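You operate a simulated robot arm through the tools that you are given. There is no shell and no other tool.

Carry out the task below with a simulated robot arm. There is one attempt and no reset: what you move stays moved.

TASK
Turn the Rack side bar off and heat the other two bars to 130 C.
Fine: dials first, then the heater switch; watch both Ready lamps come on; leave the dwell dial and the air lever.

The check looks at the end state, three seconds after you hand in, the way a careful person would. Anything else that was tipped, shoved, dropped, spilled or broken makes it a failure.

THE ROBOT
A 7-joint arm with a two-finger parallel gripper, fixed in place. Base frame: the origin is at the foot of the arm, x ahead of it, y to its left, z up. Readings come in m, degrees, newtons and seconds.
With the tool pointing down near the work surface it reaches from about 0.1 to 0.88 m from the base axis. Its first joint turns from -115.0 to 115.0 degrees. Payload 3.91 kg.
The TCP is the grasp point between the finger pads, 0.03 m short of the fingertips. In the tool frame z runs along the fingers and y along their closing line. The gripper opens to 0.11 m. The fingers are 0.02 m wide and 0.01 m thick; the gripper's body (0.048 by 0.112 m) begins 0.055 m behind the TCP.
Orientation is that of the tool frame in the base frame, as a unit quaternion [w, x, y, z]. With the fingers straight down and closing along the base's y, the tool's x points along the base's -x, its y along +y and its z along -z.

THE INTERFACE
- The arm moves only by the tool move_arm. Its argument "series" is a list of rows, each a list of 6 numbers: the shift along the base's x, y, z in m, then the turn, a rotation vector about the base's x, y, z in degrees. In form: [[tx, ty, tz, ax, ay, az], ...]. A call has 1 to 20 rows; each row is the pose to reach, as a shift and turn from the pose commanded when the call began. "claw" is the opening, from 0 (shut) to 1 (fully open), set as the call begins (left out, the last holds). A row lasts 0.2 s, in which the tool goes at most 0.05 m and 8.6 degrees; a call with a longer step from one row to the next is refused whole, and so is a gripper value outside its range. Where a pose cannot be reached the arm comes as near as it can. A force on the tool above 40 N (or 10 N above the force at the start of the call, whichever is more), or a blocked arm, ends the call early, and 0.2 s more pass. Each finger travels about 0.153 m/s and halts on what it meets, pressing with about 38 N; the grip force reading is that of the motor and also rises with nothing between the fingers. The clock runs only during rows and for 0.2 s after the last one: add rows that repeat a pose to give the fingers time. It gives the time, the measured TCP pose, the force on the tool (base axes), the opening and the grip force at its end, in the units of the frame above (readings bear some noise), with the torque about the TCP (base axes, N m) and any sound that the robot's microphone picked up.
- Cameras (640 x 400 px; columns grow to the right, rows downward): "scene" is fixed at [0.3998, -0.5, 1.5468]; the picture's right is [0.98, -0.19, 0.00], its down [-0.12, -0.62, -0.78] and it looks along [0.15, 0.76, -0.63] (base axes); focal length 362 px, centre (320, 200). "wrist" rides on the gripper at [0.072, 0.017, -0.103] in the tool frame; the picture's right is [-0.23, 0.97, 0.00], its down [-0.76, -0.18, -0.62] and it looks along [-0.61, -0.14, 0.78] (tool axes); focal length 222 px, centre (320, 200). There is no depth. A picture from a camera that has moved, and an enlarged one, comes with that camera's place and axes in the base frame and with its lens.
- capture(camera): a new picture of that camera. It takes no simulated time.
- move_column(by): slides the trunk up (or, below 0, down) by that many m; the arm rides with it, the base frame stays. It gives what a move gives, with no picture.
- close_up(camera, box): a new picture of the part [left, top, right, bottom] of that camera's present view, enlarged. It takes no simulated time.
- job_done(): hands the job in; it is judged then, once.

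Nothing tells you positions but the pictures and the camera data. Unless the task says otherwise, let go and move clear before handing in.

The tools are called by a JSON object that holds its "api" and its "payload". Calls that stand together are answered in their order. move_arm: Moves the arm, as the interface text tells. Its arguments: {"type":"object","properties":{"series":{"type":"array","items":{"type":"array","items":{"type":"number"}}},"claw":{"type":"number"}},"required":["series"]} The other tools are called the same way: move_column (by) slides the trunk up or down; capture (camera) takes a picture; close_up (camera, box) takes an enlarged picture of a part of a camera's view; job_done () hands the job in.

At the start:

```text
time: 0.0
position: [0.5844, 0.3239, 1.072]
tcp_rot: [0.001, -0.001, 1.0, 0.0]
ft_force: [0.3, -0.8, -0.4]
wrist_torque: [0.0, 0.0, 0.02]
width: 0.11
finger_force: 0.0
trunk travel left (down, up): [-0.75, 0.24]
```

scene: 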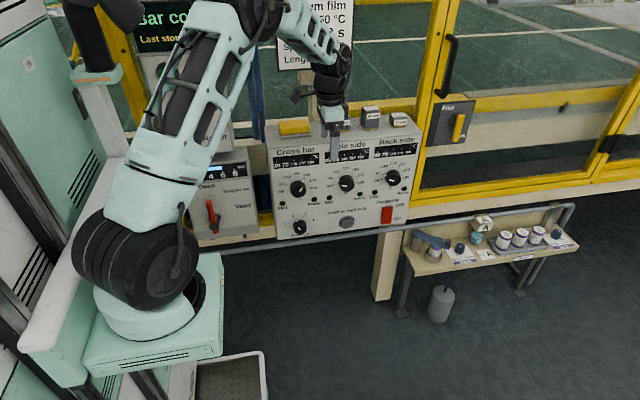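
wrist: 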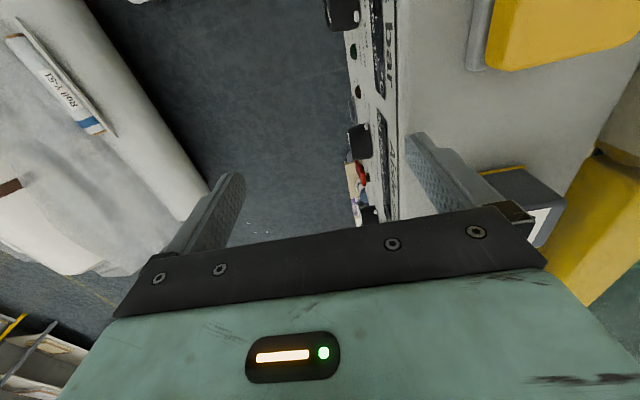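

I see a control panel with three bar sections (Cross bar, pole/hole side, Rack side), each with a dial, plus a dwell dial and a red heater switch. I'll look closer before moving anything.

{"api": "close_up", "payload": {"camera": "scene", "box": [260, 100, 430, 245]}}

{"api": "close_up", "payload": {"camera": "scene", "box": [265, 130, 345, 180]}}

{"api": "close_up", "payload": {"camera": "scene", "box": [340, 130, 420, 180]}}

{"api": "close_up", "payload": {"camera": "scene", "box": [270, 165, 350, 240]}}

{"api": "close_up", "payload": {"camera": "scene", "box": [340, 165, 420, 240]}}

{"api": "close_up", "payload": {"camera": "scene", "box": [120, 0, 360, 150]}}

```text
2.76 times, centred on (345, 172) of scene
camera zoom: at [0.3998, -0.5, 1.5468], right [0.98, -0.19, 0.0], down [-0.12, -0.62, -0.78], along [0.15, 0.76, -0.63], focal length 1000 px, centre (251, 276)
```

zoom: 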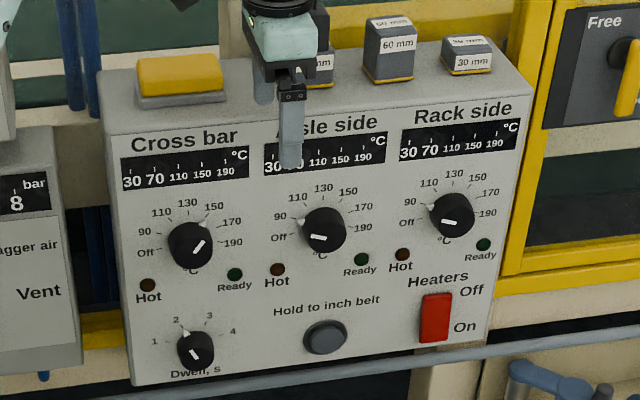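

```text
8.00 times, centred on (305, 155) of scene
camera zoom: at [0.3998, -0.5, 1.5468], right [0.98, -0.19, 0.0], down [-0.12, -0.62, -0.78], along [0.15, 0.76, -0.63], focal length 2899 px, centre (440, 560)
```

zoom: 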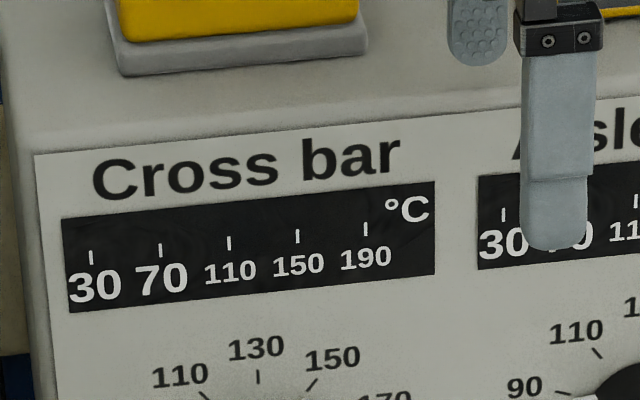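

```text
8.00 times, centred on (380, 155) of scene
camera zoom: at [0.3998, -0.5, 1.5468], right [0.98, -0.19, 0.0], down [-0.12, -0.62, -0.78], along [0.15, 0.76, -0.63], focal length 2899 px, centre (-160, 560)
```

zoom: 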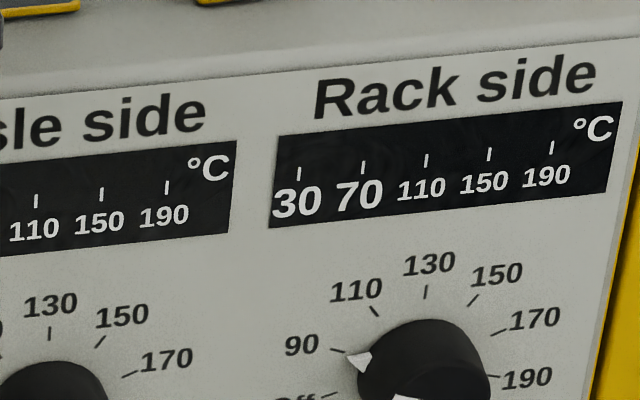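

```text
5.33 times, centred on (310, 202) of scene
camera zoom: at [0.3998, -0.5, 1.5468], right [0.98, -0.19, 0.0], down [-0.12, -0.62, -0.78], along [0.15, 0.76, -0.63], focal length 1932 px, centre (373, 187)
```

zoom: 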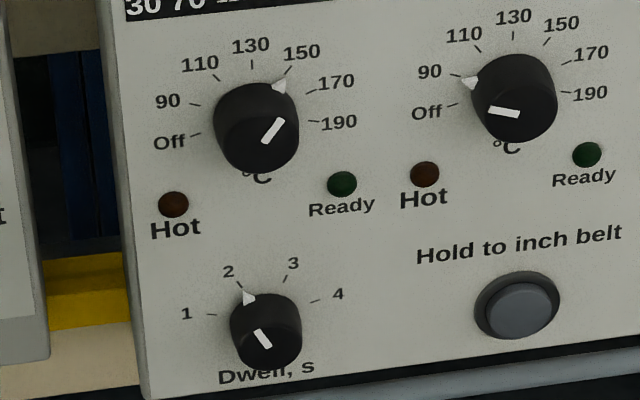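

```text
5.33 times, centred on (380, 202) of scene
camera zoom: at [0.3998, -0.5, 1.5468], right [0.98, -0.19, 0.0], down [-0.12, -0.62, -0.78], along [0.15, 0.76, -0.63], focal length 1932 px, centre (0, 187)
```

zoom: 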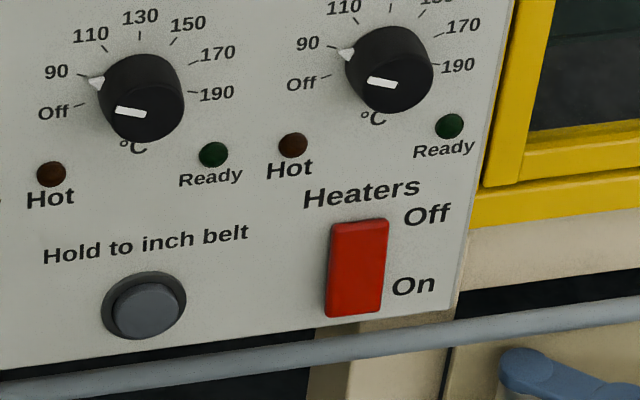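

```text
2.67 times, centred on (240, 75) of scene
camera zoom: at [0.3998, -0.5, 1.5468], right [0.98, -0.19, 0.0], down [-0.12, -0.62, -0.78], along [0.15, 0.76, -0.63], focal length 966 px, centre (533, 533)
```

zoom: 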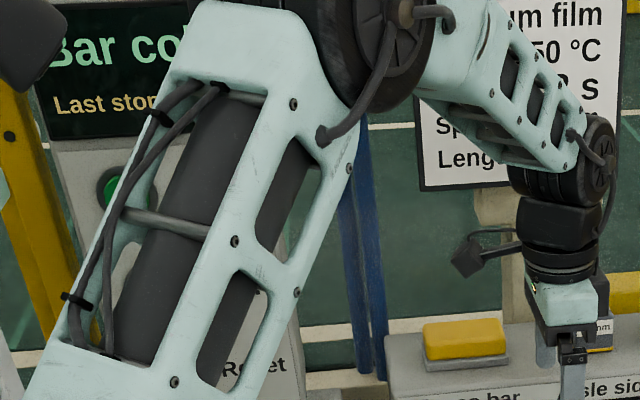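

The panel face lies at about y≈0.38, spanning x≈0.42–0.88 and z≈0.67–1.03, with three knobs at z≈0.90. Cross bar is at 150, and Aisle and Rack are both at 90. I'll back off from the panel and turn the tool to point at it (+y).

{"api": "move_arm", "payload": {"series": [[0, -0.04, 0, 0, 0, 0], [0, -0.08, 0, 8, 0, 0], [0, -0.1, 0, 16, 0, 0], [0, -0.11, 0, 24, 0, 0], [0, -0.12, 0, 32, 0, 0], [0, -0.13, 0, 40, 0, 0], [0, -0.14, 0, 48, 0, 0], [0, -0.15, 0, 56, 0, 0], [0, -0.155, 0, 64, 0, 0], [0, -0.16, 0, 72, 0, 0], [0, -0.16, 0, 80, 0, 0], [0, -0.16, 0, 88, 0, 0], [0, -0.16, 0, 90, 0, 0], [0, -0.16, 0, 90, 0, 0]]}}

{"api": "capture", "payload": {"camera": "scene"}}

{"api": "capture", "payload": {"camera": "wrist"}}

```text
time: 3.0
position: [0.5837, 0.1635, 1.0725]
tcp_rot: [0.001, 0.001, 0.707, 0.707]
ft_force: [-0.3, 0.1, 0.2]
wrist_torque: [-0.01, -0.02, -0.03]
width: 0.1099
finger_force: 0.1
trunk travel left (down, up): [-0.75, 0.24]
```

```text
taken
```

scene: 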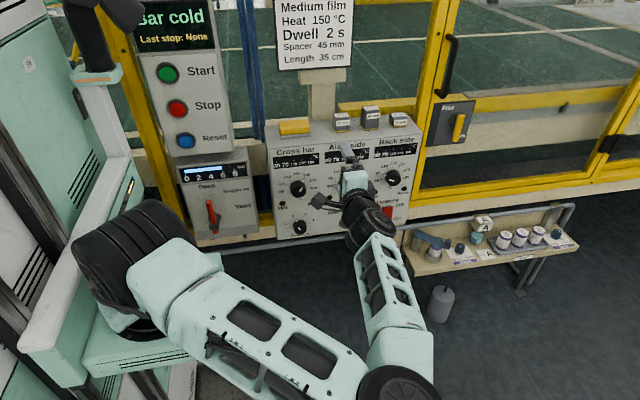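

```text
taken
camera wrist: at [0.5109, 0.0596, 1.0893], right [0.23, 0.0, 0.97], down [0.76, -0.62, -0.18], along [0.61, 0.78, -0.14], focal length 222 px, centre (320, 200)
```

wrist: 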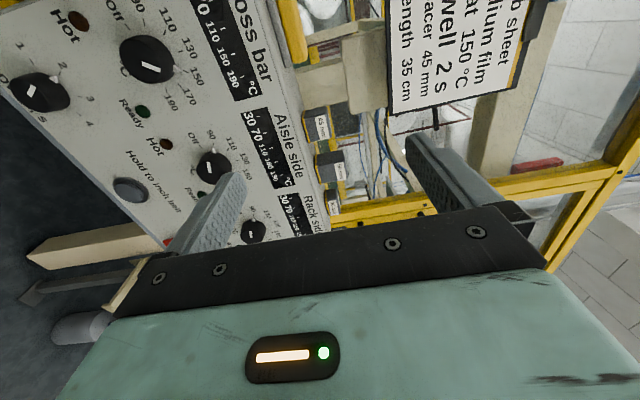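

The tool now points at the panel, and both cameras agree on the knob positions. The screen reads "Bar cold / Last stop: None". I'll zoom in to measure the dial tick angles and check the switch before going to the cross-bar knob.

{"api": "close_up", "payload": {"camera": "scene", "box": [272, 165, 328, 205]}}

{"api": "close_up", "payload": {"camera": "wrist", "box": [0, 0, 240, 150]}}

{"api": "close_up", "payload": {"camera": "wrist", "box": [130, 110, 330, 260]}}

{"api": "close_up", "payload": {"camera": "scene", "box": [370, 160, 425, 230]}}

{"api": "close_up", "payload": {"camera": "scene", "box": [130, 0, 370, 150]}}

```text
10.00 times, centred on (300, 185) of scene
camera zoom: at [0.3998, -0.5, 1.5468], right [0.98, -0.19, 0.0], down [-0.12, -0.62, -0.78], along [0.15, 0.76, -0.63], focal length 3623 px, centre (520, 350)
```

zoom: 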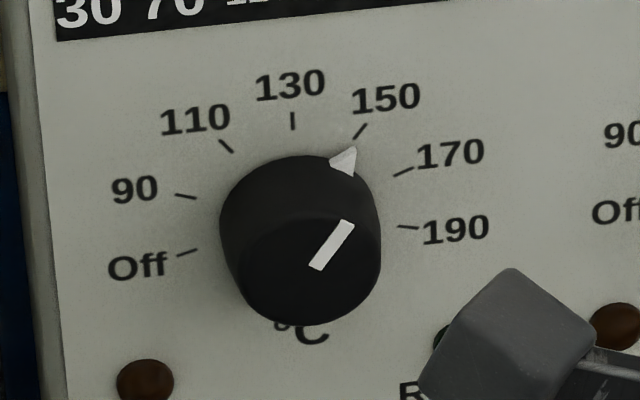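

```text
2.67 times, centred on (120, 75) of wrist
camera zoom: at [0.5109, 0.0596, 1.0893], right [0.23, 0.0, 0.97], down [0.76, -0.62, -0.18], along [0.61, 0.78, -0.14], focal length 592 px, centre (853, 533)
```

zoom: 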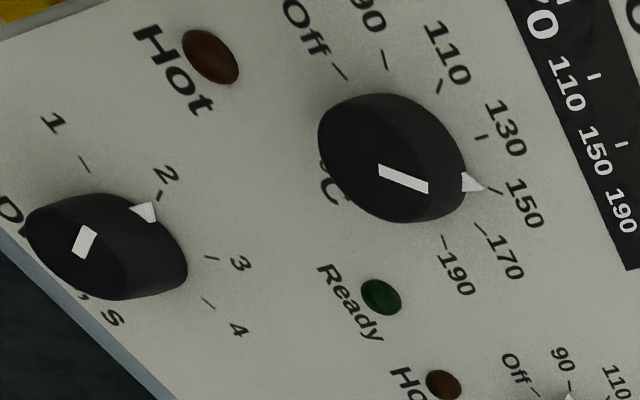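

```text
2.67 times, centred on (230, 185) of wrist
camera zoom: at [0.5109, 0.0596, 1.0893], right [0.23, 0.0, 0.97], down [0.76, -0.62, -0.18], along [0.61, 0.78, -0.14], focal length 592 px, centre (560, 240)
```

zoom: 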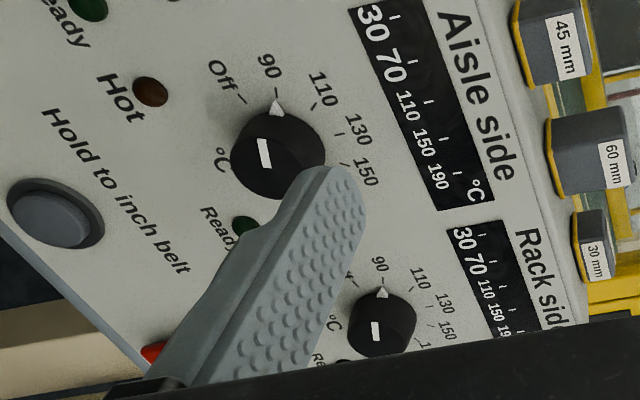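

```text
5.71 times, centred on (398, 195) of scene
camera zoom: at [0.3998, -0.5, 1.5468], right [0.98, -0.19, 0.0], down [-0.12, -0.62, -0.78], along [0.15, 0.76, -0.63], focal length 2070 px, centre (-123, 229)
```

zoom: 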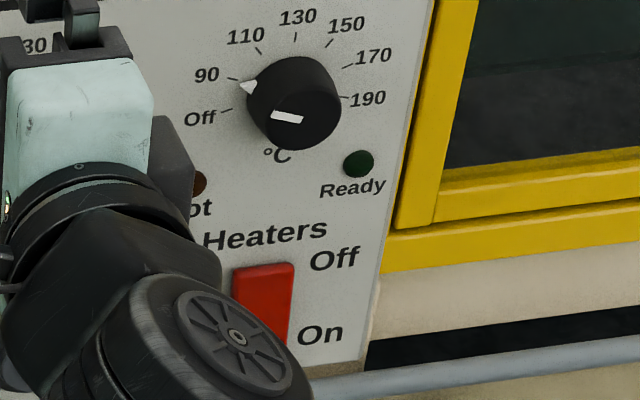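

```text
2.67 times, centred on (250, 75) of scene
camera zoom: at [0.3998, -0.5, 1.5468], right [0.98, -0.19, 0.0], down [-0.12, -0.62, -0.78], along [0.15, 0.76, -0.63], focal length 966 px, centre (507, 533)
```

zoom: 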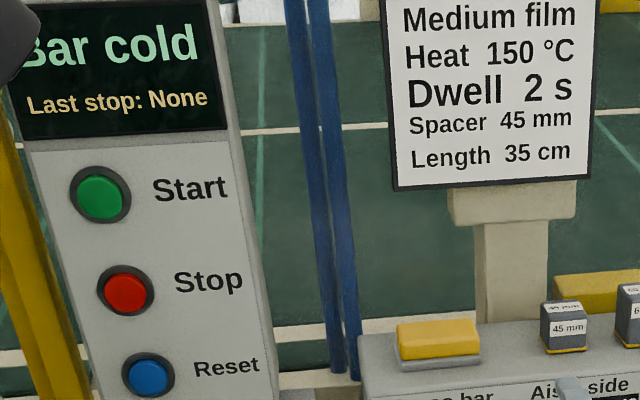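

The tick marks fit a circle centred at x≈0.501, z≈0.883 with 35° steps, and the knobs are about 46 mm wide and stick out about 28 mm. I'll line the tool up in front of the cross-bar knob at a standoff and check from there.

{"api": "move_arm", "payload": {"series": [[-0.017, 0.0, -0.038, 0, 0, 0], [-0.034, 0.0, -0.076, 0, 0, 0], [-0.051, 0.0, -0.114, 0, 0, 0], [-0.068, 0.0, -0.152, 0, 0, 0], [-0.0834, 0.0, -0.189, 0, 0, 0], [-0.0834, 0.036, -0.189, 0, 0, 0], [-0.0834, 0.056, -0.189, 0, 0, 0], [-0.0834, 0.056, -0.189, 0, 0, 0]]}}

{"api": "capture", "payload": {"camera": "scene"}}

{"api": "capture", "payload": {"camera": "wrist"}}

```text
time: 4.3
position: [0.5323, 0.1264, 0.8723]
tcp_rot: [0.042, -0.025, 0.754, 0.655]
ft_force: [-0.8, -0.6, -0.1]
wrist_torque: [-0.02, 0.0, -0.03]
width: 0.1101
finger_force: 0.1
trunk travel left (down, up): [-0.75, 0.24]
stopped in row 6: the arm was blocked; the commanded pose is now the measured one
```

```text
taken
```

scene: 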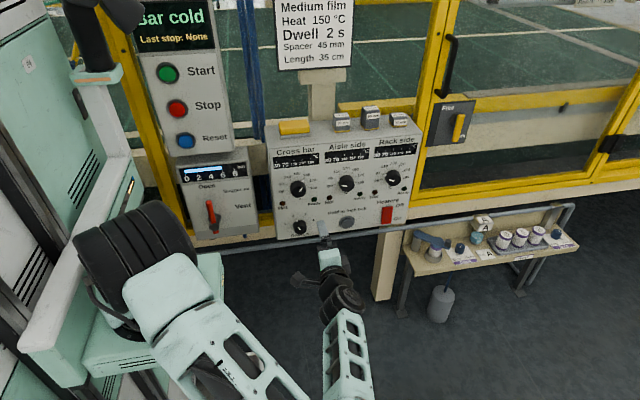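

```text
taken
camera wrist: at [0.4561, 0.0264, 0.897], right [0.14, 0.13, 0.98], down [0.76, -0.65, -0.02], along [0.64, 0.74, -0.19], focal length 222 px, centre (320, 200)
```

wrist: 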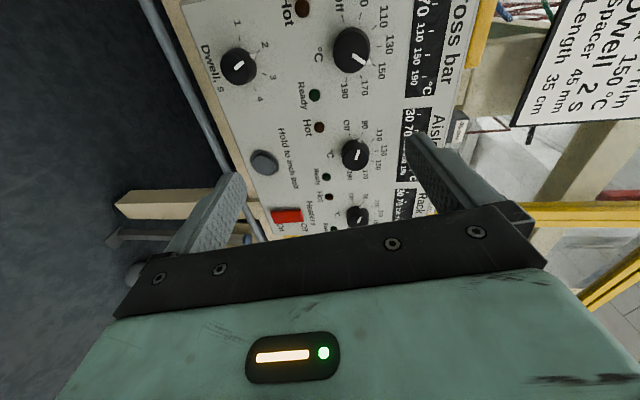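

The arm stalled with almost no force on it. It looks like a folding or joint limit rather than contact, because this pose is too close in and low. I'll bring the tool back up, further from the base and squared to the panel, and use the trunk for height instead.

{"api": "move_arm", "payload": {"series": [[0.005, 0.02, 0.035, 2.0, 1.3, 0.3], [0.012, 0.04, 0.075, 4.0, 2.7, 0.7], [0.02, 0.06, 0.115, 6.0, 4.0, 1.0], [0.03, 0.08, 0.155, 8.03, 5.44, 1.38], [0.038, 0.1, 0.19, 8.03, 5.44, 1.38], [0.038, 0.1, 0.198, 8.03, 5.44, 1.38], [0.038, 0.1, 0.198, 8.03, 5.44, 1.38]]}}

{"api": "capture", "payload": {"camera": "scene"}}

{"api": "capture", "payload": {"camera": "wrist"}}

```text
time: 5.9
position: [0.5672, 0.2288, 1.0707]
tcp_rot: [-0.004, 0.0, 0.705, 0.709]
ft_force: [0.0, 0.8, 0.4]
wrist_torque: [0.01, 0.01, -0.02]
width: 0.11
finger_force: 0.0
trunk travel left (down, up): [-0.75, 0.24]
```

```text
taken
```

scene: 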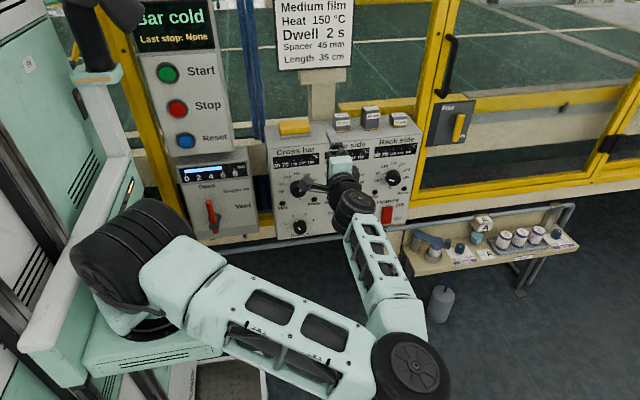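

```text
taken
camera wrist: at [0.4953, 0.1236, 1.0873], right [0.23, 0.0, 0.97], down [0.76, -0.62, -0.18], along [0.6, 0.79, -0.14], focal length 222 px, centre (320, 200)
```

wrist: 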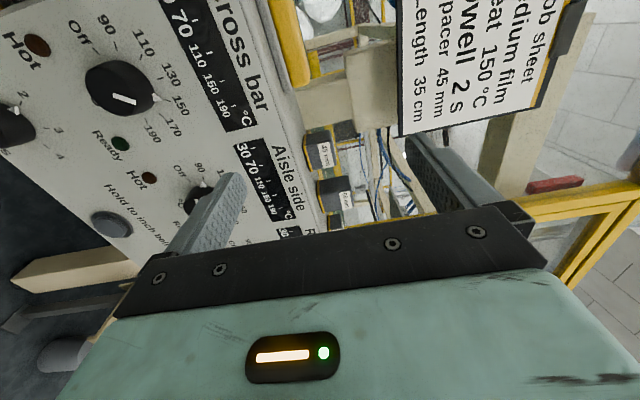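

The tool is square to the panel again with the links roughly level, so the earlier stall was the folded pose. Now I'll lower the trunk in steps, checking each one.

{"api": "move_column", "payload": {"by": -0.08}}

{"api": "capture", "payload": {"camera": "scene"}}

{"api": "capture", "payload": {"camera": "wrist"}}

```text
time: 7.1
position: [0.5677, 0.2278, 0.9902]
tcp_rot: [-0.001, 0.0, 0.706, 0.709]
ft_force: [0.3, 0.4, 0.2]
wrist_torque: [-0.01, 0.0, 0.04]
width: 0.1102
finger_force: 0.1
trunk travel left (down, up): [-0.67, 0.32]
```

```text
taken
```

scene: 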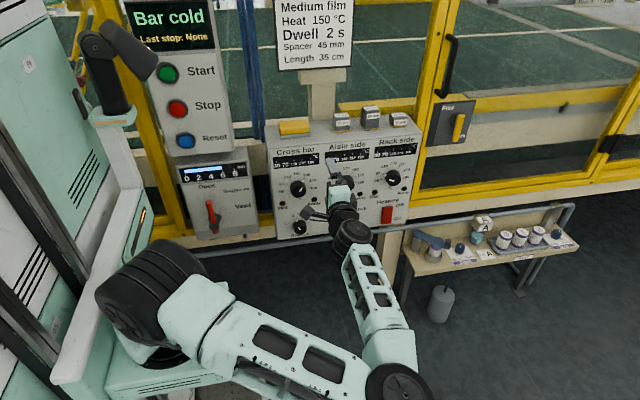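

```text
taken
camera wrist: at [0.4954, 0.1234, 1.007], right [0.23, 0.0, 0.97], down [0.76, -0.62, -0.18], along [0.6, 0.79, -0.14], focal length 222 px, centre (320, 200)
```

wrist: 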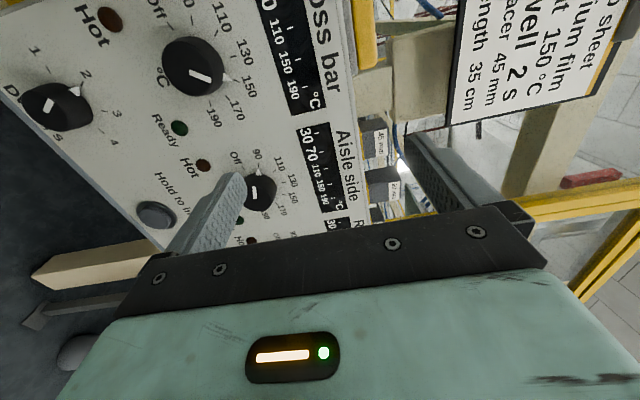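

Lowering by 0.08 m went cleanly, and the mast that rides on the trunk stays well in front of the boxes, at y≈0.16. I'll lower the rest of the way so the tool sits level with the knobs.

{"api": "move_column", "payload": {"by": -0.107}}

{"api": "capture", "payload": {"camera": "scene"}}

{"api": "capture", "payload": {"camera": "wrist"}}

```text
time: 8.5
position: [0.5672, 0.2282, 0.8837]
tcp_rot: [-0.002, 0.0, 0.705, 0.709]
ft_force: [0.6, 0.6, 0.5]
wrist_torque: [-0.01, 0.02, 0.0]
width: 0.1099
finger_force: 0.0
trunk travel left (down, up): [-0.563, 0.427]
```

```text
taken
```

scene: 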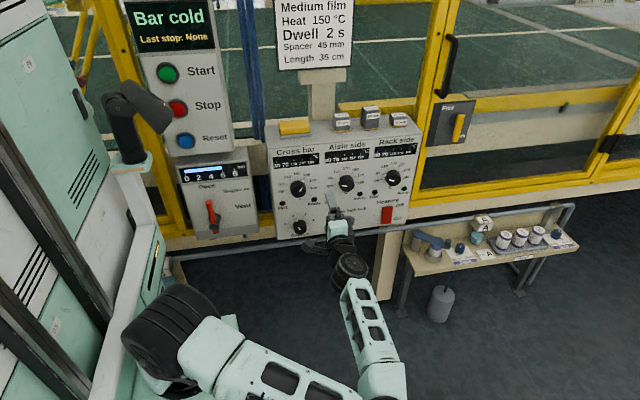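

```text
taken
camera wrist: at [0.4954, 0.1234, 0.9], right [0.23, 0.0, 0.97], down [0.76, -0.62, -0.18], along [0.6, 0.79, -0.14], focal length 222 px, centre (320, 200)
```

wrist: 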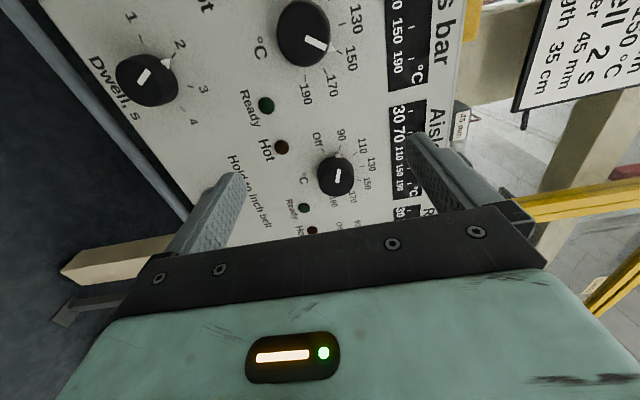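

The whole panel is in view and the tool is at knob height. I'll measure the other two knobs and the switch precisely from here before gripping anything.

{"api": "close_up", "payload": {"camera": "scene", "box": [318, 160, 374, 195]}}

{"api": "close_up", "payload": {"camera": "scene", "box": [366, 155, 422, 195]}}

{"api": "close_up", "payload": {"camera": "scene", "box": [366, 193, 422, 233]}}

{"api": "close_up", "payload": {"camera": "wrist", "box": [240, 0, 400, 100]}}

```text
11.43 times, centred on (346, 178) of scene
camera zoom: at [0.3998, -0.5, 1.5468], right [0.98, -0.19, 0.0], down [-0.12, -0.62, -0.78], along [0.15, 0.76, -0.63], focal length 4141 px, centre (23, 457)
```

zoom: 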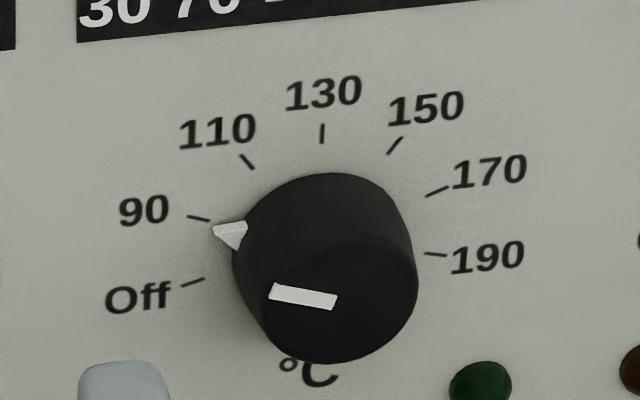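

```text
10.00 times, centred on (394, 175) of scene
camera zoom: at [0.3998, -0.5, 1.5468], right [0.98, -0.19, 0.0], down [-0.12, -0.62, -0.78], along [0.15, 0.76, -0.63], focal length 3623 px, centre (-420, 450)
```

zoom: 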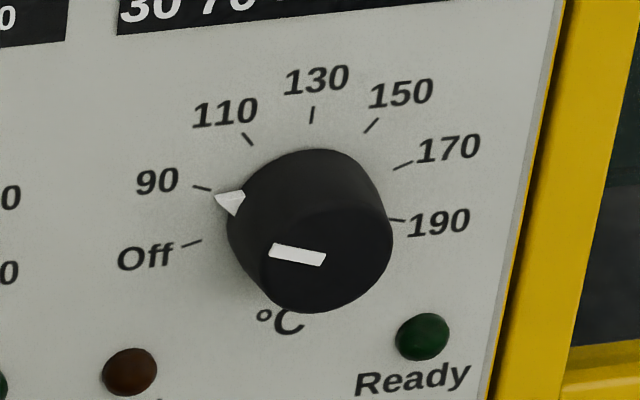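

```text
10.00 times, centred on (394, 213) of scene
camera zoom: at [0.3998, -0.5, 1.5468], right [0.98, -0.19, 0.0], down [-0.12, -0.62, -0.78], along [0.15, 0.76, -0.63], focal length 3623 px, centre (-420, 70)
```

zoom: 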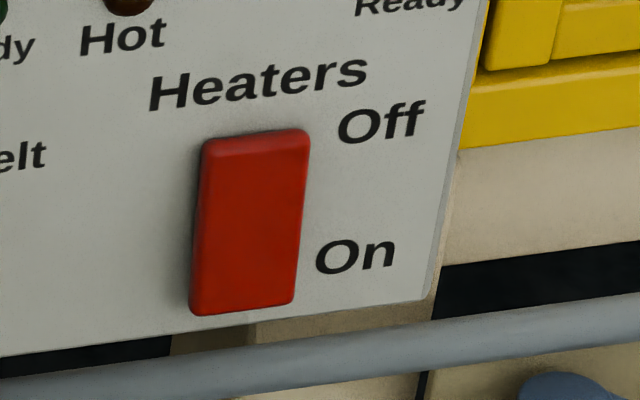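

```text
4.00 times, centred on (320, 50) of wrist
camera zoom: at [0.4954, 0.1234, 0.9], right [0.23, 0.0, 0.97], down [0.76, -0.62, -0.18], along [0.6, 0.79, -0.14], focal length 888 px, centre (320, 800)
```

zoom: 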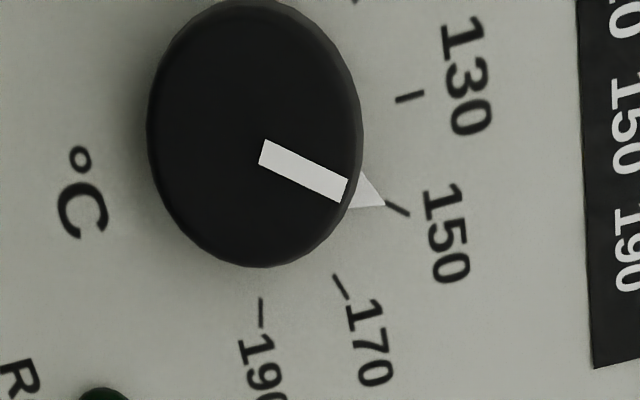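

The knobs sit at x≈0.50, 0.65 and 0.80, all at z≈0.884, and the heater rocker is at x≈0.80, z≈0.72. I'll line up in front of the cross-bar knob with a small standoff.

{"api": "move_arm", "payload": {"series": [[-0.02, 0.01, 0.0, -0.3, 0, 0], [-0.045, 0.02, 0.0, -0.3, 0, 0], [-0.0674, 0.03, 0.0006, -0.3, 0, 0], [-0.0674, 0.03, 0.0006, -0.3, 0, 0], [-0.0674, 0.03, 0.0006, -0.3, 0, 0]], "claw": 1}}

{"api": "capture", "payload": {"camera": "scene"}}

{"api": "capture", "payload": {"camera": "wrist"}}

```text
time: 9.7
position: [0.5001, 0.2591, 0.8846]
tcp_rot: [-0.002, 0.001, 0.707, 0.707]
ft_force: [-0.6, 0.1, 0.3]
wrist_torque: [-0.05, -0.02, 0.03]
width: 0.11
finger_force: 0.0
trunk travel left (down, up): [-0.563, 0.427]
```

```text
taken
```

scene: 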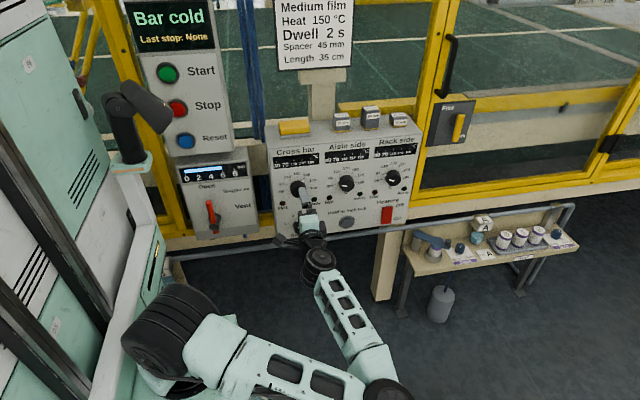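

```text
taken
camera wrist: at [0.4283, 0.1544, 0.9016], right [0.23, 0.0, 0.97], down [0.76, -0.62, -0.18], along [0.6, 0.78, -0.14], focal length 222 px, centre (320, 200)
```

wrist: 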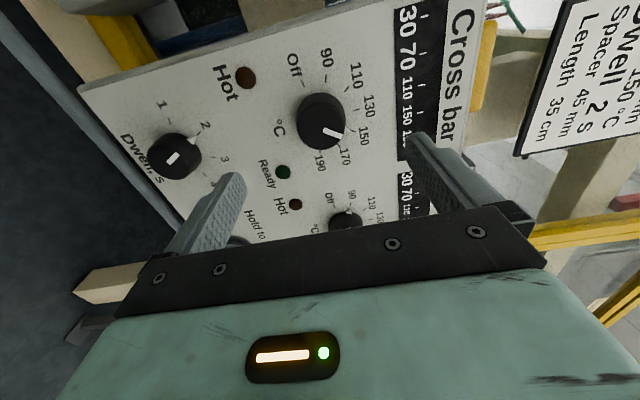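

The cross-bar knob sits right on the tool's axis in the wrist view. I'll advance with the fingers open on either side of it.

{"api": "move_arm", "payload": {"series": [[0, 0.025, 0, 0, 0, 0], [0, 0.05, 0, 0, 0, 0], [0, 0.065, 0, 0, 0, 0], [0, 0.075, 0, 0, 0, 0], [0, 0.075, 0, 0, 0, 0]], "claw": 1}}

{"api": "capture", "payload": {"camera": "wrist"}}

{"api": "close_up", "payload": {"camera": "scene", "box": [260, 160, 356, 220]}}

```text
time: 10.9
position: [0.5008, 0.3347, 0.8851]
tcp_rot: [-0.003, -0.001, 0.707, 0.707]
ft_force: [-0.3, -0.7, 0.2]
wrist_torque: [0.01, 0.01, 0.01]
width: 0.11
finger_force: 0.2
trunk travel left (down, up): [-0.563, 0.427]
```

```text
taken
camera wrist: at [0.4281, 0.2294, 0.9011], right [0.23, 0.0, 0.97], down [0.76, -0.62, -0.18], along [0.6, 0.78, -0.14], focal length 222 px, centre (320, 200)
```

wrist: 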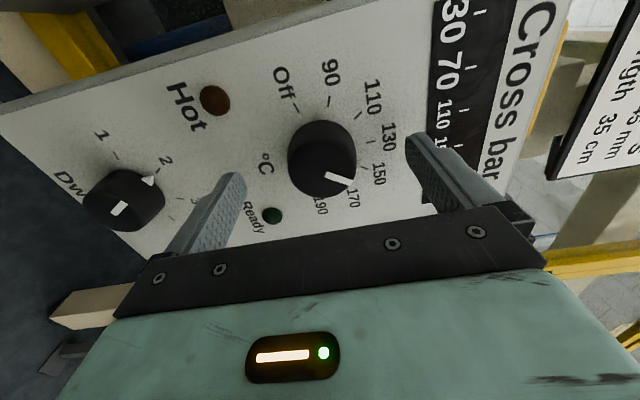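

```text
6.67 times, centred on (308, 190) of scene
camera zoom: at [0.3998, -0.5, 1.5468], right [0.98, -0.19, 0.0], down [-0.12, -0.62, -0.78], along [0.15, 0.76, -0.63], focal length 2416 px, centre (400, 267)
```

zoom: 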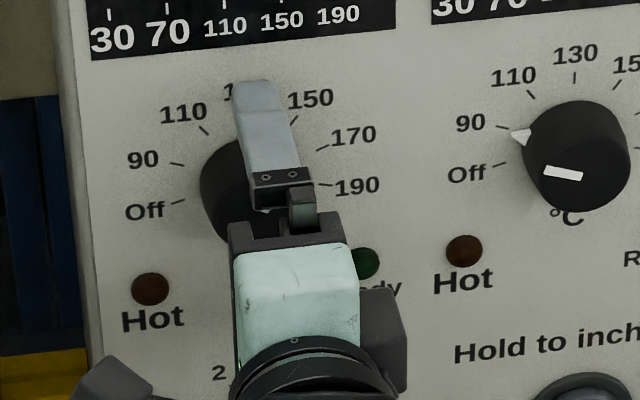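

The fingers straddle the knob with about 10 mm of overlap and the panel is still clear. I'll go 5 mm deeper and close gently on the knob.

{"api": "move_arm", "payload": {"series": [[-0.0005, 0.005, -0.0003, 0, 0, 0], [-0.0005, 0.005, -0.0003, 0, 0, 0]], "claw": 1}}

{"api": "move_arm", "payload": {"series": [[0, 0, 0, 0, 0, 0], [0, 0, 0, 0, 0, 0], [0, 0, 0, 0, 0, 0]], "claw": 0.2}}

{"api": "capture", "payload": {"camera": "wrist"}}

{"api": "close_up", "payload": {"camera": "wrist", "box": [240, 80, 440, 220]}}

```text
time: 11.5
position: [0.4992, 0.3387, 0.8844]
tcp_rot: [-0.002, 0.0, 0.707, 0.707]
ft_force: [-0.1, 0.1, -0.4]
wrist_torque: [-0.03, -0.04, 0.0]
width: 0.1099
finger_force: 0.0
trunk travel left (down, up): [-0.563, 0.427]
```

```text
time: 12.3
position: [0.4982, 0.3391, 0.885]
tcp_rot: [-0.002, -0.001, 0.707, 0.707]
ft_force: [2.4, 3.1, 9.5]
wrist_torque: [0.38, 0.03, 0.04]
width: 0.0456
finger_force: 44.9
trunk travel left (down, up): [-0.563, 0.427]
```

```text
taken
camera wrist: at [0.4273, 0.2343, 0.9023], right [0.23, 0.0, 0.97], down [0.76, -0.62, -0.18], along [0.6, 0.78, -0.14], focal length 222 px, centre (320, 200)
```

wrist: 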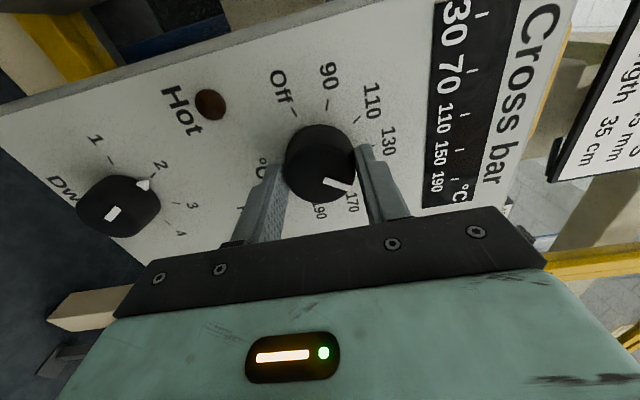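

```text
2.86 times, centred on (340, 150) of wrist
camera zoom: at [0.4273, 0.2343, 0.9023], right [0.23, 0.0, 0.97], down [0.76, -0.62, -0.18], along [0.6, 0.78, -0.14], focal length 635 px, centre (263, 343)
```

zoom: 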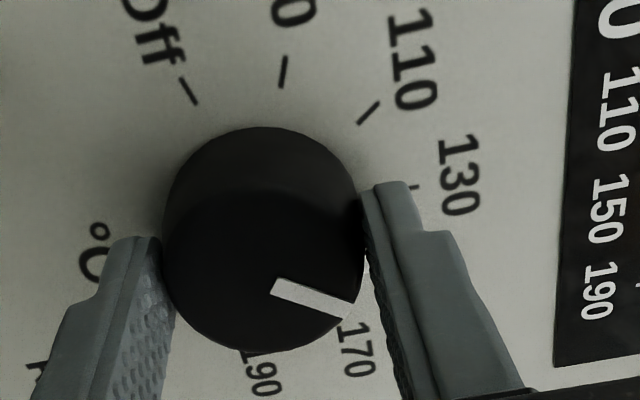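

The knob is gripped at 45.6 mm, but the tool is about 2 mm left of its axis and 1 mm low, judging by the side force. I'll reopen, re-centre and grip again before turning.

{"api": "move_arm", "payload": {"series": [[0, 0, 0, 0, 0, 0], [0.0022, 0, 0.001, 0, 0, 0], [0.0022, 0, 0.001, 0, 0, 0]], "claw": 0.8}}

{"api": "move_arm", "payload": {"series": [[0, 0, 0, 0, 0, 0], [0, 0, 0, 0, 0, 0], [0, 0, 0, 0, 0, 0]], "claw": 0.2}}

{"api": "close_up", "payload": {"camera": "wrist", "box": [240, 80, 440, 220]}}

```text
time: 13.1
position: [0.5018, 0.3387, 0.8841]
tcp_rot: [-0.002, -0.001, 0.707, 0.707]
ft_force: [0.5, 0.2, 0.4]
wrist_torque: [0.04, -0.01, 0.03]
width: 0.0878
finger_force: 0.0
trunk travel left (down, up): [-0.563, 0.427]
```

```text
time: 13.9
position: [0.501, 0.3381, 0.8865]
tcp_rot: [-0.002, 0.0, 0.707, 0.707]
ft_force: [1.5, -0.1, 3.2]
wrist_torque: [0.03, -0.02, 0.02]
width: 0.0458
finger_force: 45.3
trunk travel left (down, up): [-0.563, 0.427]
```

```text
2.86 times, centred on (340, 150) of wrist
camera zoom: at [0.43, 0.2345, 0.9025], right [0.23, 0.0, 0.97], down [0.76, -0.62, -0.18], along [0.6, 0.78, -0.14], focal length 635 px, centre (263, 343)
```

zoom: 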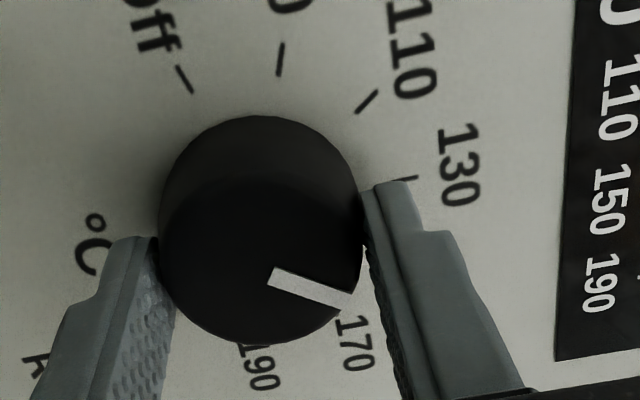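

The grip is now centred with only 3 N of side force. I'll turn the knob one step counter-clockwise (−35° about y), from 150 to 130.

{"api": "move_arm", "payload": {"series": [[0, 0, 0, 0, -5, 0], [0, 0, 0, 0, -11, 0], [0, 0, 0, 0, -17, 0], [0, 0, 0, 0, -23, 0], [0, 0, 0, 0, -29, 0], [0, 0, 0, 0, -35, 0], [0, 0, 0, 0, -35, 0], [0, 0, 0, 0, -35, 0]]}}

{"api": "capture", "payload": {"camera": "wrist"}}

{"api": "close_up", "payload": {"camera": "scene", "box": [260, 160, 356, 220]}}

```text
time: 15.7
position: [0.5014, 0.3376, 0.8864]
tcp_rot: [0.211, -0.214, 0.675, 0.674]
ft_force: [4.9, 21.8, 21.7]
wrist_torque: [0.67, 0.01, -0.09]
width: 0.0453
finger_force: 45.3
trunk travel left (down, up): [-0.563, 0.427]
```

```text
taken
camera wrist: at [0.4328, 0.2343, 0.859], right [-0.37, 0.0, 0.93], down [0.73, -0.62, 0.29], along [0.58, 0.78, 0.23], focal length 222 px, centre (320, 200)
```

wrist: 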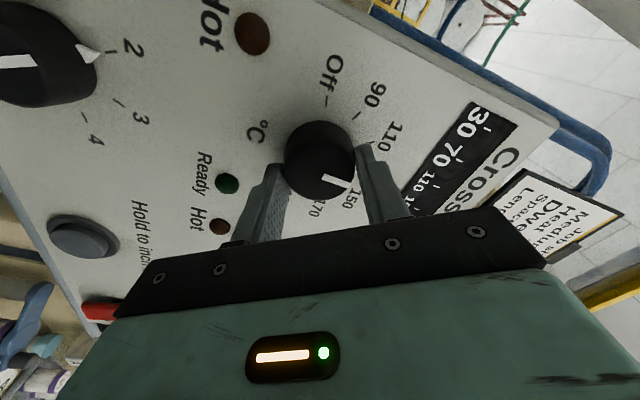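

```text
6.67 times, centred on (308, 190) of scene
camera zoom: at [0.3998, -0.5, 1.5468], right [0.98, -0.19, 0.0], down [-0.12, -0.62, -0.78], along [0.15, 0.76, -0.63], focal length 2416 px, centre (400, 267)
```

zoom: 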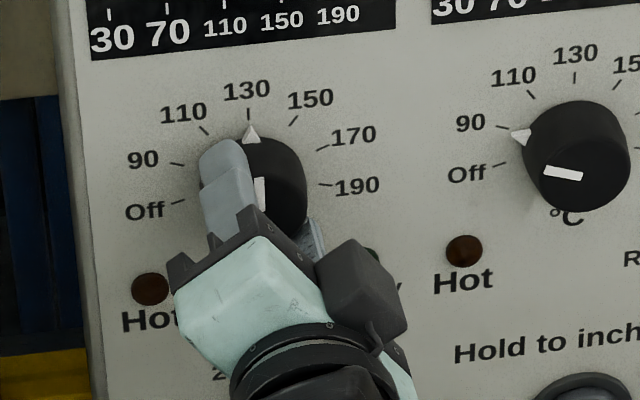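

The pointer now sits at 130. I'll open the fingers, back straight off, and confirm the setting holds.

{"api": "move_arm", "payload": {"series": [[0, 0, 0, 0, 0, 0], [0, 0, 0, 0, 0, 0], [0, -0.02, 0, 0, 0, 0], [0, -0.045, 0, 0, 0, 0], [0, -0.075, 0, 0, 0, 0], [0, -0.075, 0, 0, 0, 0]], "claw": 0.9}}

{"api": "capture", "payload": {"camera": "wrist"}}

{"api": "close_up", "payload": {"camera": "scene", "box": [260, 160, 356, 220]}}

```text
time: 17.1
position: [0.5017, 0.2631, 0.8847]
tcp_rot: [0.21, -0.213, 0.674, 0.675]
ft_force: [-0.5, -0.5, -0.6]
wrist_torque: [0.01, -0.01, 0.0]
width: 0.0992
finger_force: 0.1
trunk travel left (down, up): [-0.563, 0.427]
```

```text
taken
camera wrist: at [0.4324, 0.1586, 0.8574], right [-0.37, 0.0, 0.93], down [0.73, -0.62, 0.29], along [0.58, 0.78, 0.23], focal length 222 px, centre (320, 200)
```

wrist: 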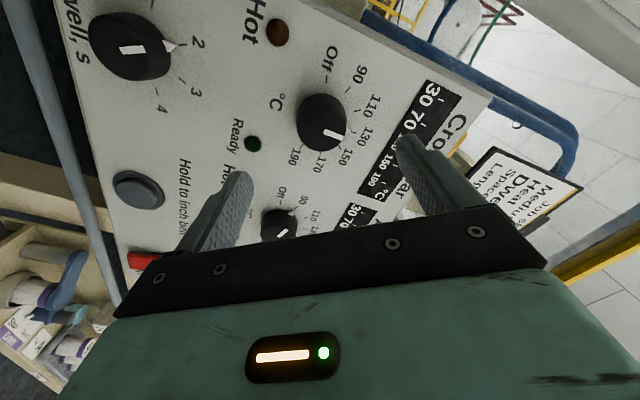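

```text
6.67 times, centred on (308, 190) of scene
camera zoom: at [0.3998, -0.5, 1.5468], right [0.98, -0.19, 0.0], down [-0.12, -0.62, -0.78], along [0.15, 0.76, -0.63], focal length 2416 px, centre (400, 267)
```

zoom: 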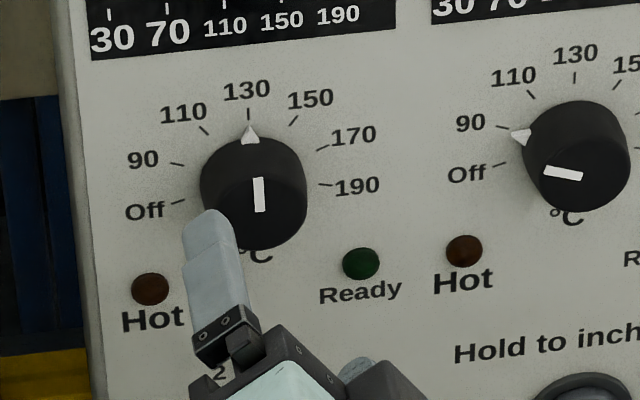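

The cross bar reads 130. Next is the Aisle knob at x≈0.651, and the current −35° wrist roll is a good start for its +70° turn, so I'll slide across at this standoff.

{"api": "move_arm", "payload": {"series": [[0.04, 0, 0, 0, 0, 0], [0.08, 0, 0.0005, 0, 0, 0], [0.12, 0, 0.001, 0, 0, 0], [0.15, 0, 0.001, 0, 0, 0], [0.15, 0, 0.001, 0, 0, 0]], "claw": 0.9}}

{"api": "capture", "payload": {"camera": "wrist"}}

{"api": "capture", "payload": {"camera": "scene"}}

```text
time: 18.3
position: [0.6529, 0.2641, 0.8872]
tcp_rot: [0.21, -0.213, 0.675, 0.674]
ft_force: [0.1, -0.1, 0.8]
wrist_torque: [-0.01, 0.0, -0.01]
width: 0.0989
finger_force: 0.1
trunk travel left (down, up): [-0.563, 0.427]
```

```text
taken
camera wrist: at [0.5844, 0.1594, 0.8601], right [-0.37, 0.0, 0.93], down [0.73, -0.62, 0.29], along [0.58, 0.78, 0.23], focal length 222 px, centre (320, 200)
```

wrist: 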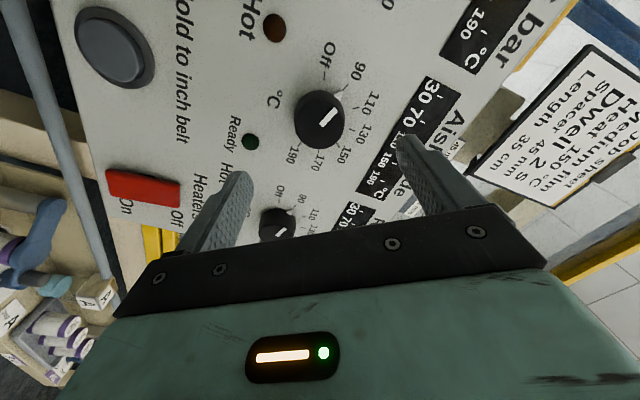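

```text
taken
```

scene: 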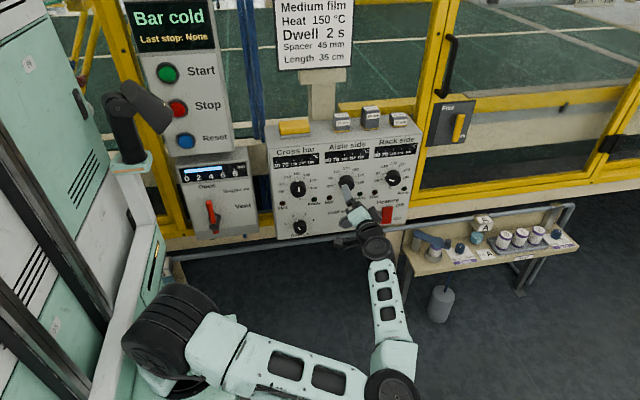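

The Aisle knob is almost on-axis. Compared with the cross-bar view, I'm about 1.3 mm too far right and 2 mm too high. I'll correct that and advance.

{"api": "move_arm", "payload": {"series": [[-0.0012, 0.025, -0.0018, 0, 0, 0], [-0.0012, 0.05, -0.0018, 0, 0, 0], [-0.0012, 0.065, -0.0018, 0, 0, 0], [-0.0012, 0.0755, -0.0018, 0, 0, 0], [-0.0012, 0.0755, -0.0018, 0, 0, 0]], "claw": 0.9}}

{"api": "move_arm", "payload": {"series": [[0, 0, 0, 0, 0, 0], [0, 0, 0, 0, 0, 0], [0, 0, 0, 0, 0, 0]], "claw": 0.2}}

{"api": "capture", "payload": {"camera": "wrist"}}

{"api": "close_up", "payload": {"camera": "scene", "box": [308, 160, 404, 220]}}

```text
time: 19.5
position: [0.6523, 0.3389, 0.8812]
tcp_rot: [0.209, -0.213, 0.675, 0.675]
ft_force: [1.1, 0.0, -0.8]
wrist_torque: [-0.01, -0.04, 0.01]
width: 0.0993
finger_force: 0.1
trunk travel left (down, up): [-0.563, 0.427]
```

```text
time: 20.3
position: [0.65, 0.3391, 0.8844]
tcp_rot: [0.209, -0.215, 0.674, 0.675]
ft_force: [-10.9, -1.8, 15.5]
wrist_torque: [0.38, 0.03, 1.08]
width: 0.0453
finger_force: 45.3
trunk travel left (down, up): [-0.563, 0.427]
```

```text
taken
camera wrist: at [0.5809, 0.2349, 0.8574], right [-0.37, 0.0, 0.93], down [0.73, -0.62, 0.29], along [0.57, 0.79, 0.23], focal length 222 px, centre (320, 200)
```

wrist: 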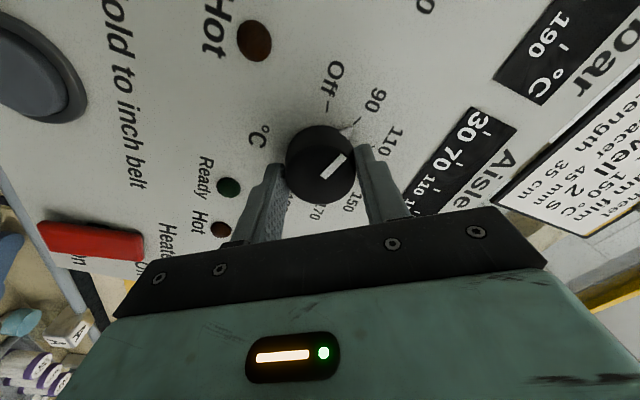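

```text
6.67 times, centred on (356, 190) of scene
camera zoom: at [0.3998, -0.5, 1.5468], right [0.98, -0.19, 0.0], down [-0.12, -0.62, -0.78], along [0.15, 0.76, -0.63], focal length 2416 px, centre (80, 267)
```

zoom: 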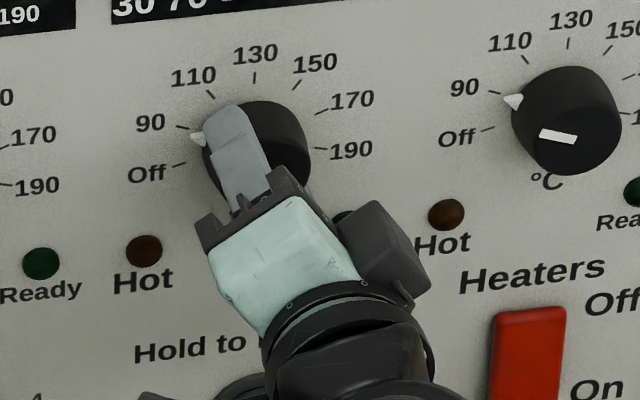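

The grip shows about 19 N along the closing line, so the tool is still about 2.5 mm off the knob axis that way. I'll reopen, re-centre and regrip.

{"api": "move_arm", "payload": {"series": [[0, 0, 0, 0, 0, 0], [-0.0014, 0, 0.0021, 0, 0, 0], [-0.0014, 0, 0.0021, 0, 0, 0]], "claw": 0.8}}

{"api": "move_arm", "payload": {"series": [[0, 0, 0, 0, 0, 0], [0, 0, 0, 0, 0, 0], [0, 0, 0, 0, 0, 0]], "claw": 0.2}}

{"api": "close_up", "payload": {"camera": "wrist", "box": [240, 80, 440, 220]}}

```text
time: 21.1
position: [0.6502, 0.339, 0.8841]
tcp_rot: [0.21, -0.213, 0.675, 0.674]
ft_force: [1.0, 0.1, 0.7]
wrist_torque: [-0.02, -0.01, -0.01]
width: 0.088
finger_force: 0.1
trunk travel left (down, up): [-0.563, 0.427]
```

```text
time: 21.9
position: [0.6506, 0.3386, 0.884]
tcp_rot: [0.21, -0.212, 0.675, 0.675]
ft_force: [0.3, -0.5, 0.4]
wrist_torque: [-0.06, 0.02, 0.25]
width: 0.0455
finger_force: 44.9
trunk travel left (down, up): [-0.563, 0.427]
```

```text
2.86 times, centred on (340, 150) of wrist
camera zoom: at [0.5808, 0.2348, 0.8581], right [-0.37, 0.0, 0.93], down [0.73, -0.62, 0.29], along [0.58, 0.78, 0.23], focal length 635 px, centre (263, 343)
```

zoom: 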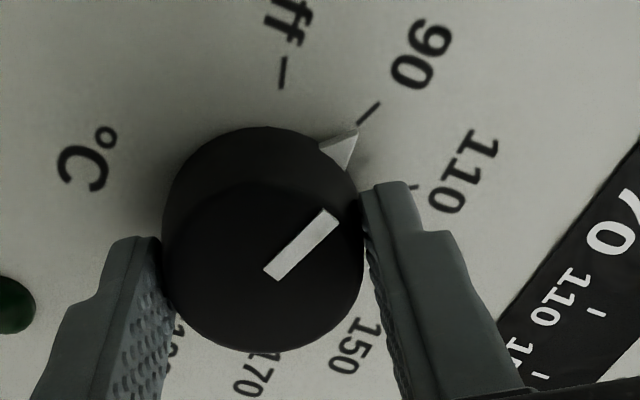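

The closing-line force is gone, but the knob is still about 2 mm off along the pad direction. I'll make one more small correction before the 70° turn.

{"api": "move_arm", "payload": {"series": [[0, 0, 0, 0, 0, 0], [0.0018, 0, 0.0012, 0, 0, 0], [0.0018, 0, 0.0012, 0, 0, 0]], "claw": 0.8}}

{"api": "move_arm", "payload": {"series": [[0, 0, 0, 0, 0, 0], [0, 0, 0, 0, 0, 0], [0, 0, 0, 0, 0, 0]], "claw": 0.2}}

{"api": "close_up", "payload": {"camera": "wrist", "box": [240, 80, 440, 220]}}

```text
time: 22.7
position: [0.6513, 0.3391, 0.8863]
tcp_rot: [0.209, -0.212, 0.675, 0.675]
ft_force: [0.2, -0.2, -0.1]
wrist_torque: [-0.02, 0.02, -0.02]
width: 0.0881
finger_force: 0.0
trunk travel left (down, up): [-0.563, 0.427]
```

```text
time: 23.5
position: [0.6518, 0.3385, 0.8868]
tcp_rot: [0.209, -0.214, 0.675, 0.675]
ft_force: [3.2, 1.6, -3.4]
wrist_torque: [-0.03, 0.0, -0.3]
width: 0.0451
finger_force: 44.7
trunk travel left (down, up): [-0.563, 0.427]
```

```text
2.86 times, centred on (340, 150) of wrist
camera zoom: at [0.5827, 0.2344, 0.8596], right [-0.37, 0.0, 0.93], down [0.73, -0.62, 0.29], along [0.58, 0.78, 0.23], focal length 635 px, centre (263, 343)
```

zoom: 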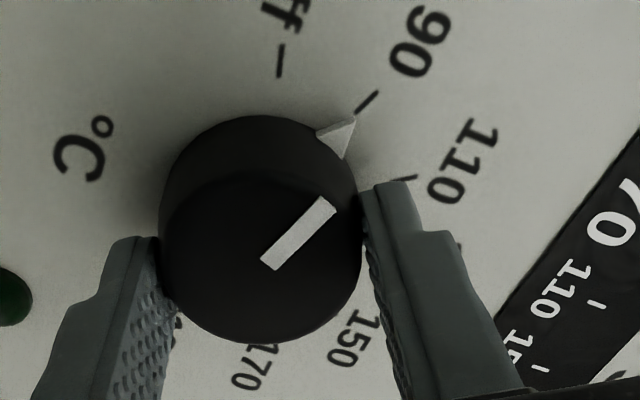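

The grip is centred with under 5 N of side force. I'll turn the Aisle knob two steps clockwise (+70° about y), from 90 to 130.

{"api": "move_arm", "payload": {"series": [[0, 0, 0, 0, 5, 0], [0, 0, 0, 0, 11, 0], [0, 0, 0, 0, 17, 0], [0, 0, 0, 0, 23, 0], [0, 0, 0, 0, 29, 0], [0, 0, 0, 0, 35, 0], [0, 0, 0, 0, 41, 0], [0, 0, 0, 0, 47, 0], [0, 0, 0, 0, 53, 0], [0, 0, 0, 0, 59, 0], [0, 0, 0, 0, 65, 0], [0, 0, 0, 0, 70, 0], [0, 0, 0, 0, 70, 0], [0, 0, 0, 0, 70, 0]]}}

{"api": "capture", "payload": {"camera": "wrist"}}

{"api": "close_up", "payload": {"camera": "scene", "box": [308, 160, 404, 220]}}

```text
time: 26.5
position: [0.6505, 0.3384, 0.8828]
tcp_rot: [-0.214, 0.214, 0.675, 0.673]
ft_force: [7.3, -3.2, -28.4]
wrist_torque: [-0.96, 0.01, -0.45]
width: 0.0454
finger_force: 44.3
trunk travel left (down, up): [-0.563, 0.427]
```

```text
taken
camera wrist: at [0.6024, 0.2346, 0.9403], right [0.75, 0.0, 0.66], down [0.52, -0.62, -0.58], along [0.41, 0.78, -0.47], focal length 222 px, centre (320, 200)
```

wrist: 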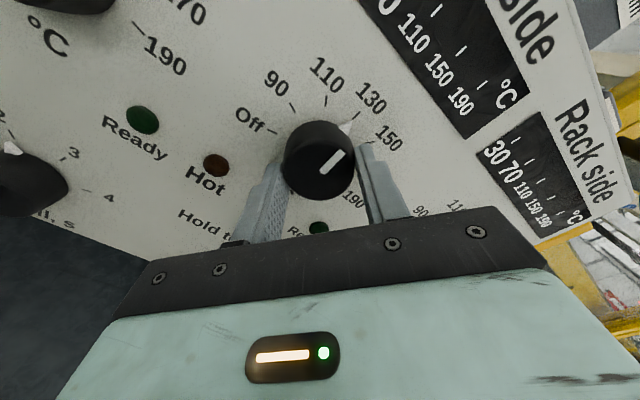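

```text
6.67 times, centred on (356, 190) of scene
camera zoom: at [0.3998, -0.5, 1.5468], right [0.98, -0.19, 0.0], down [-0.12, -0.62, -0.78], along [0.15, 0.76, -0.63], focal length 2416 px, centre (80, 267)
```

zoom: 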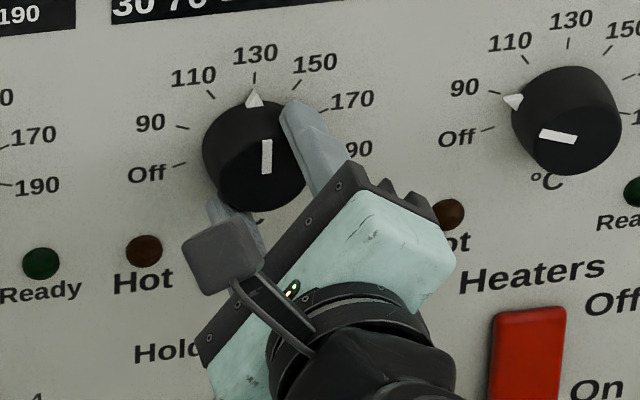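

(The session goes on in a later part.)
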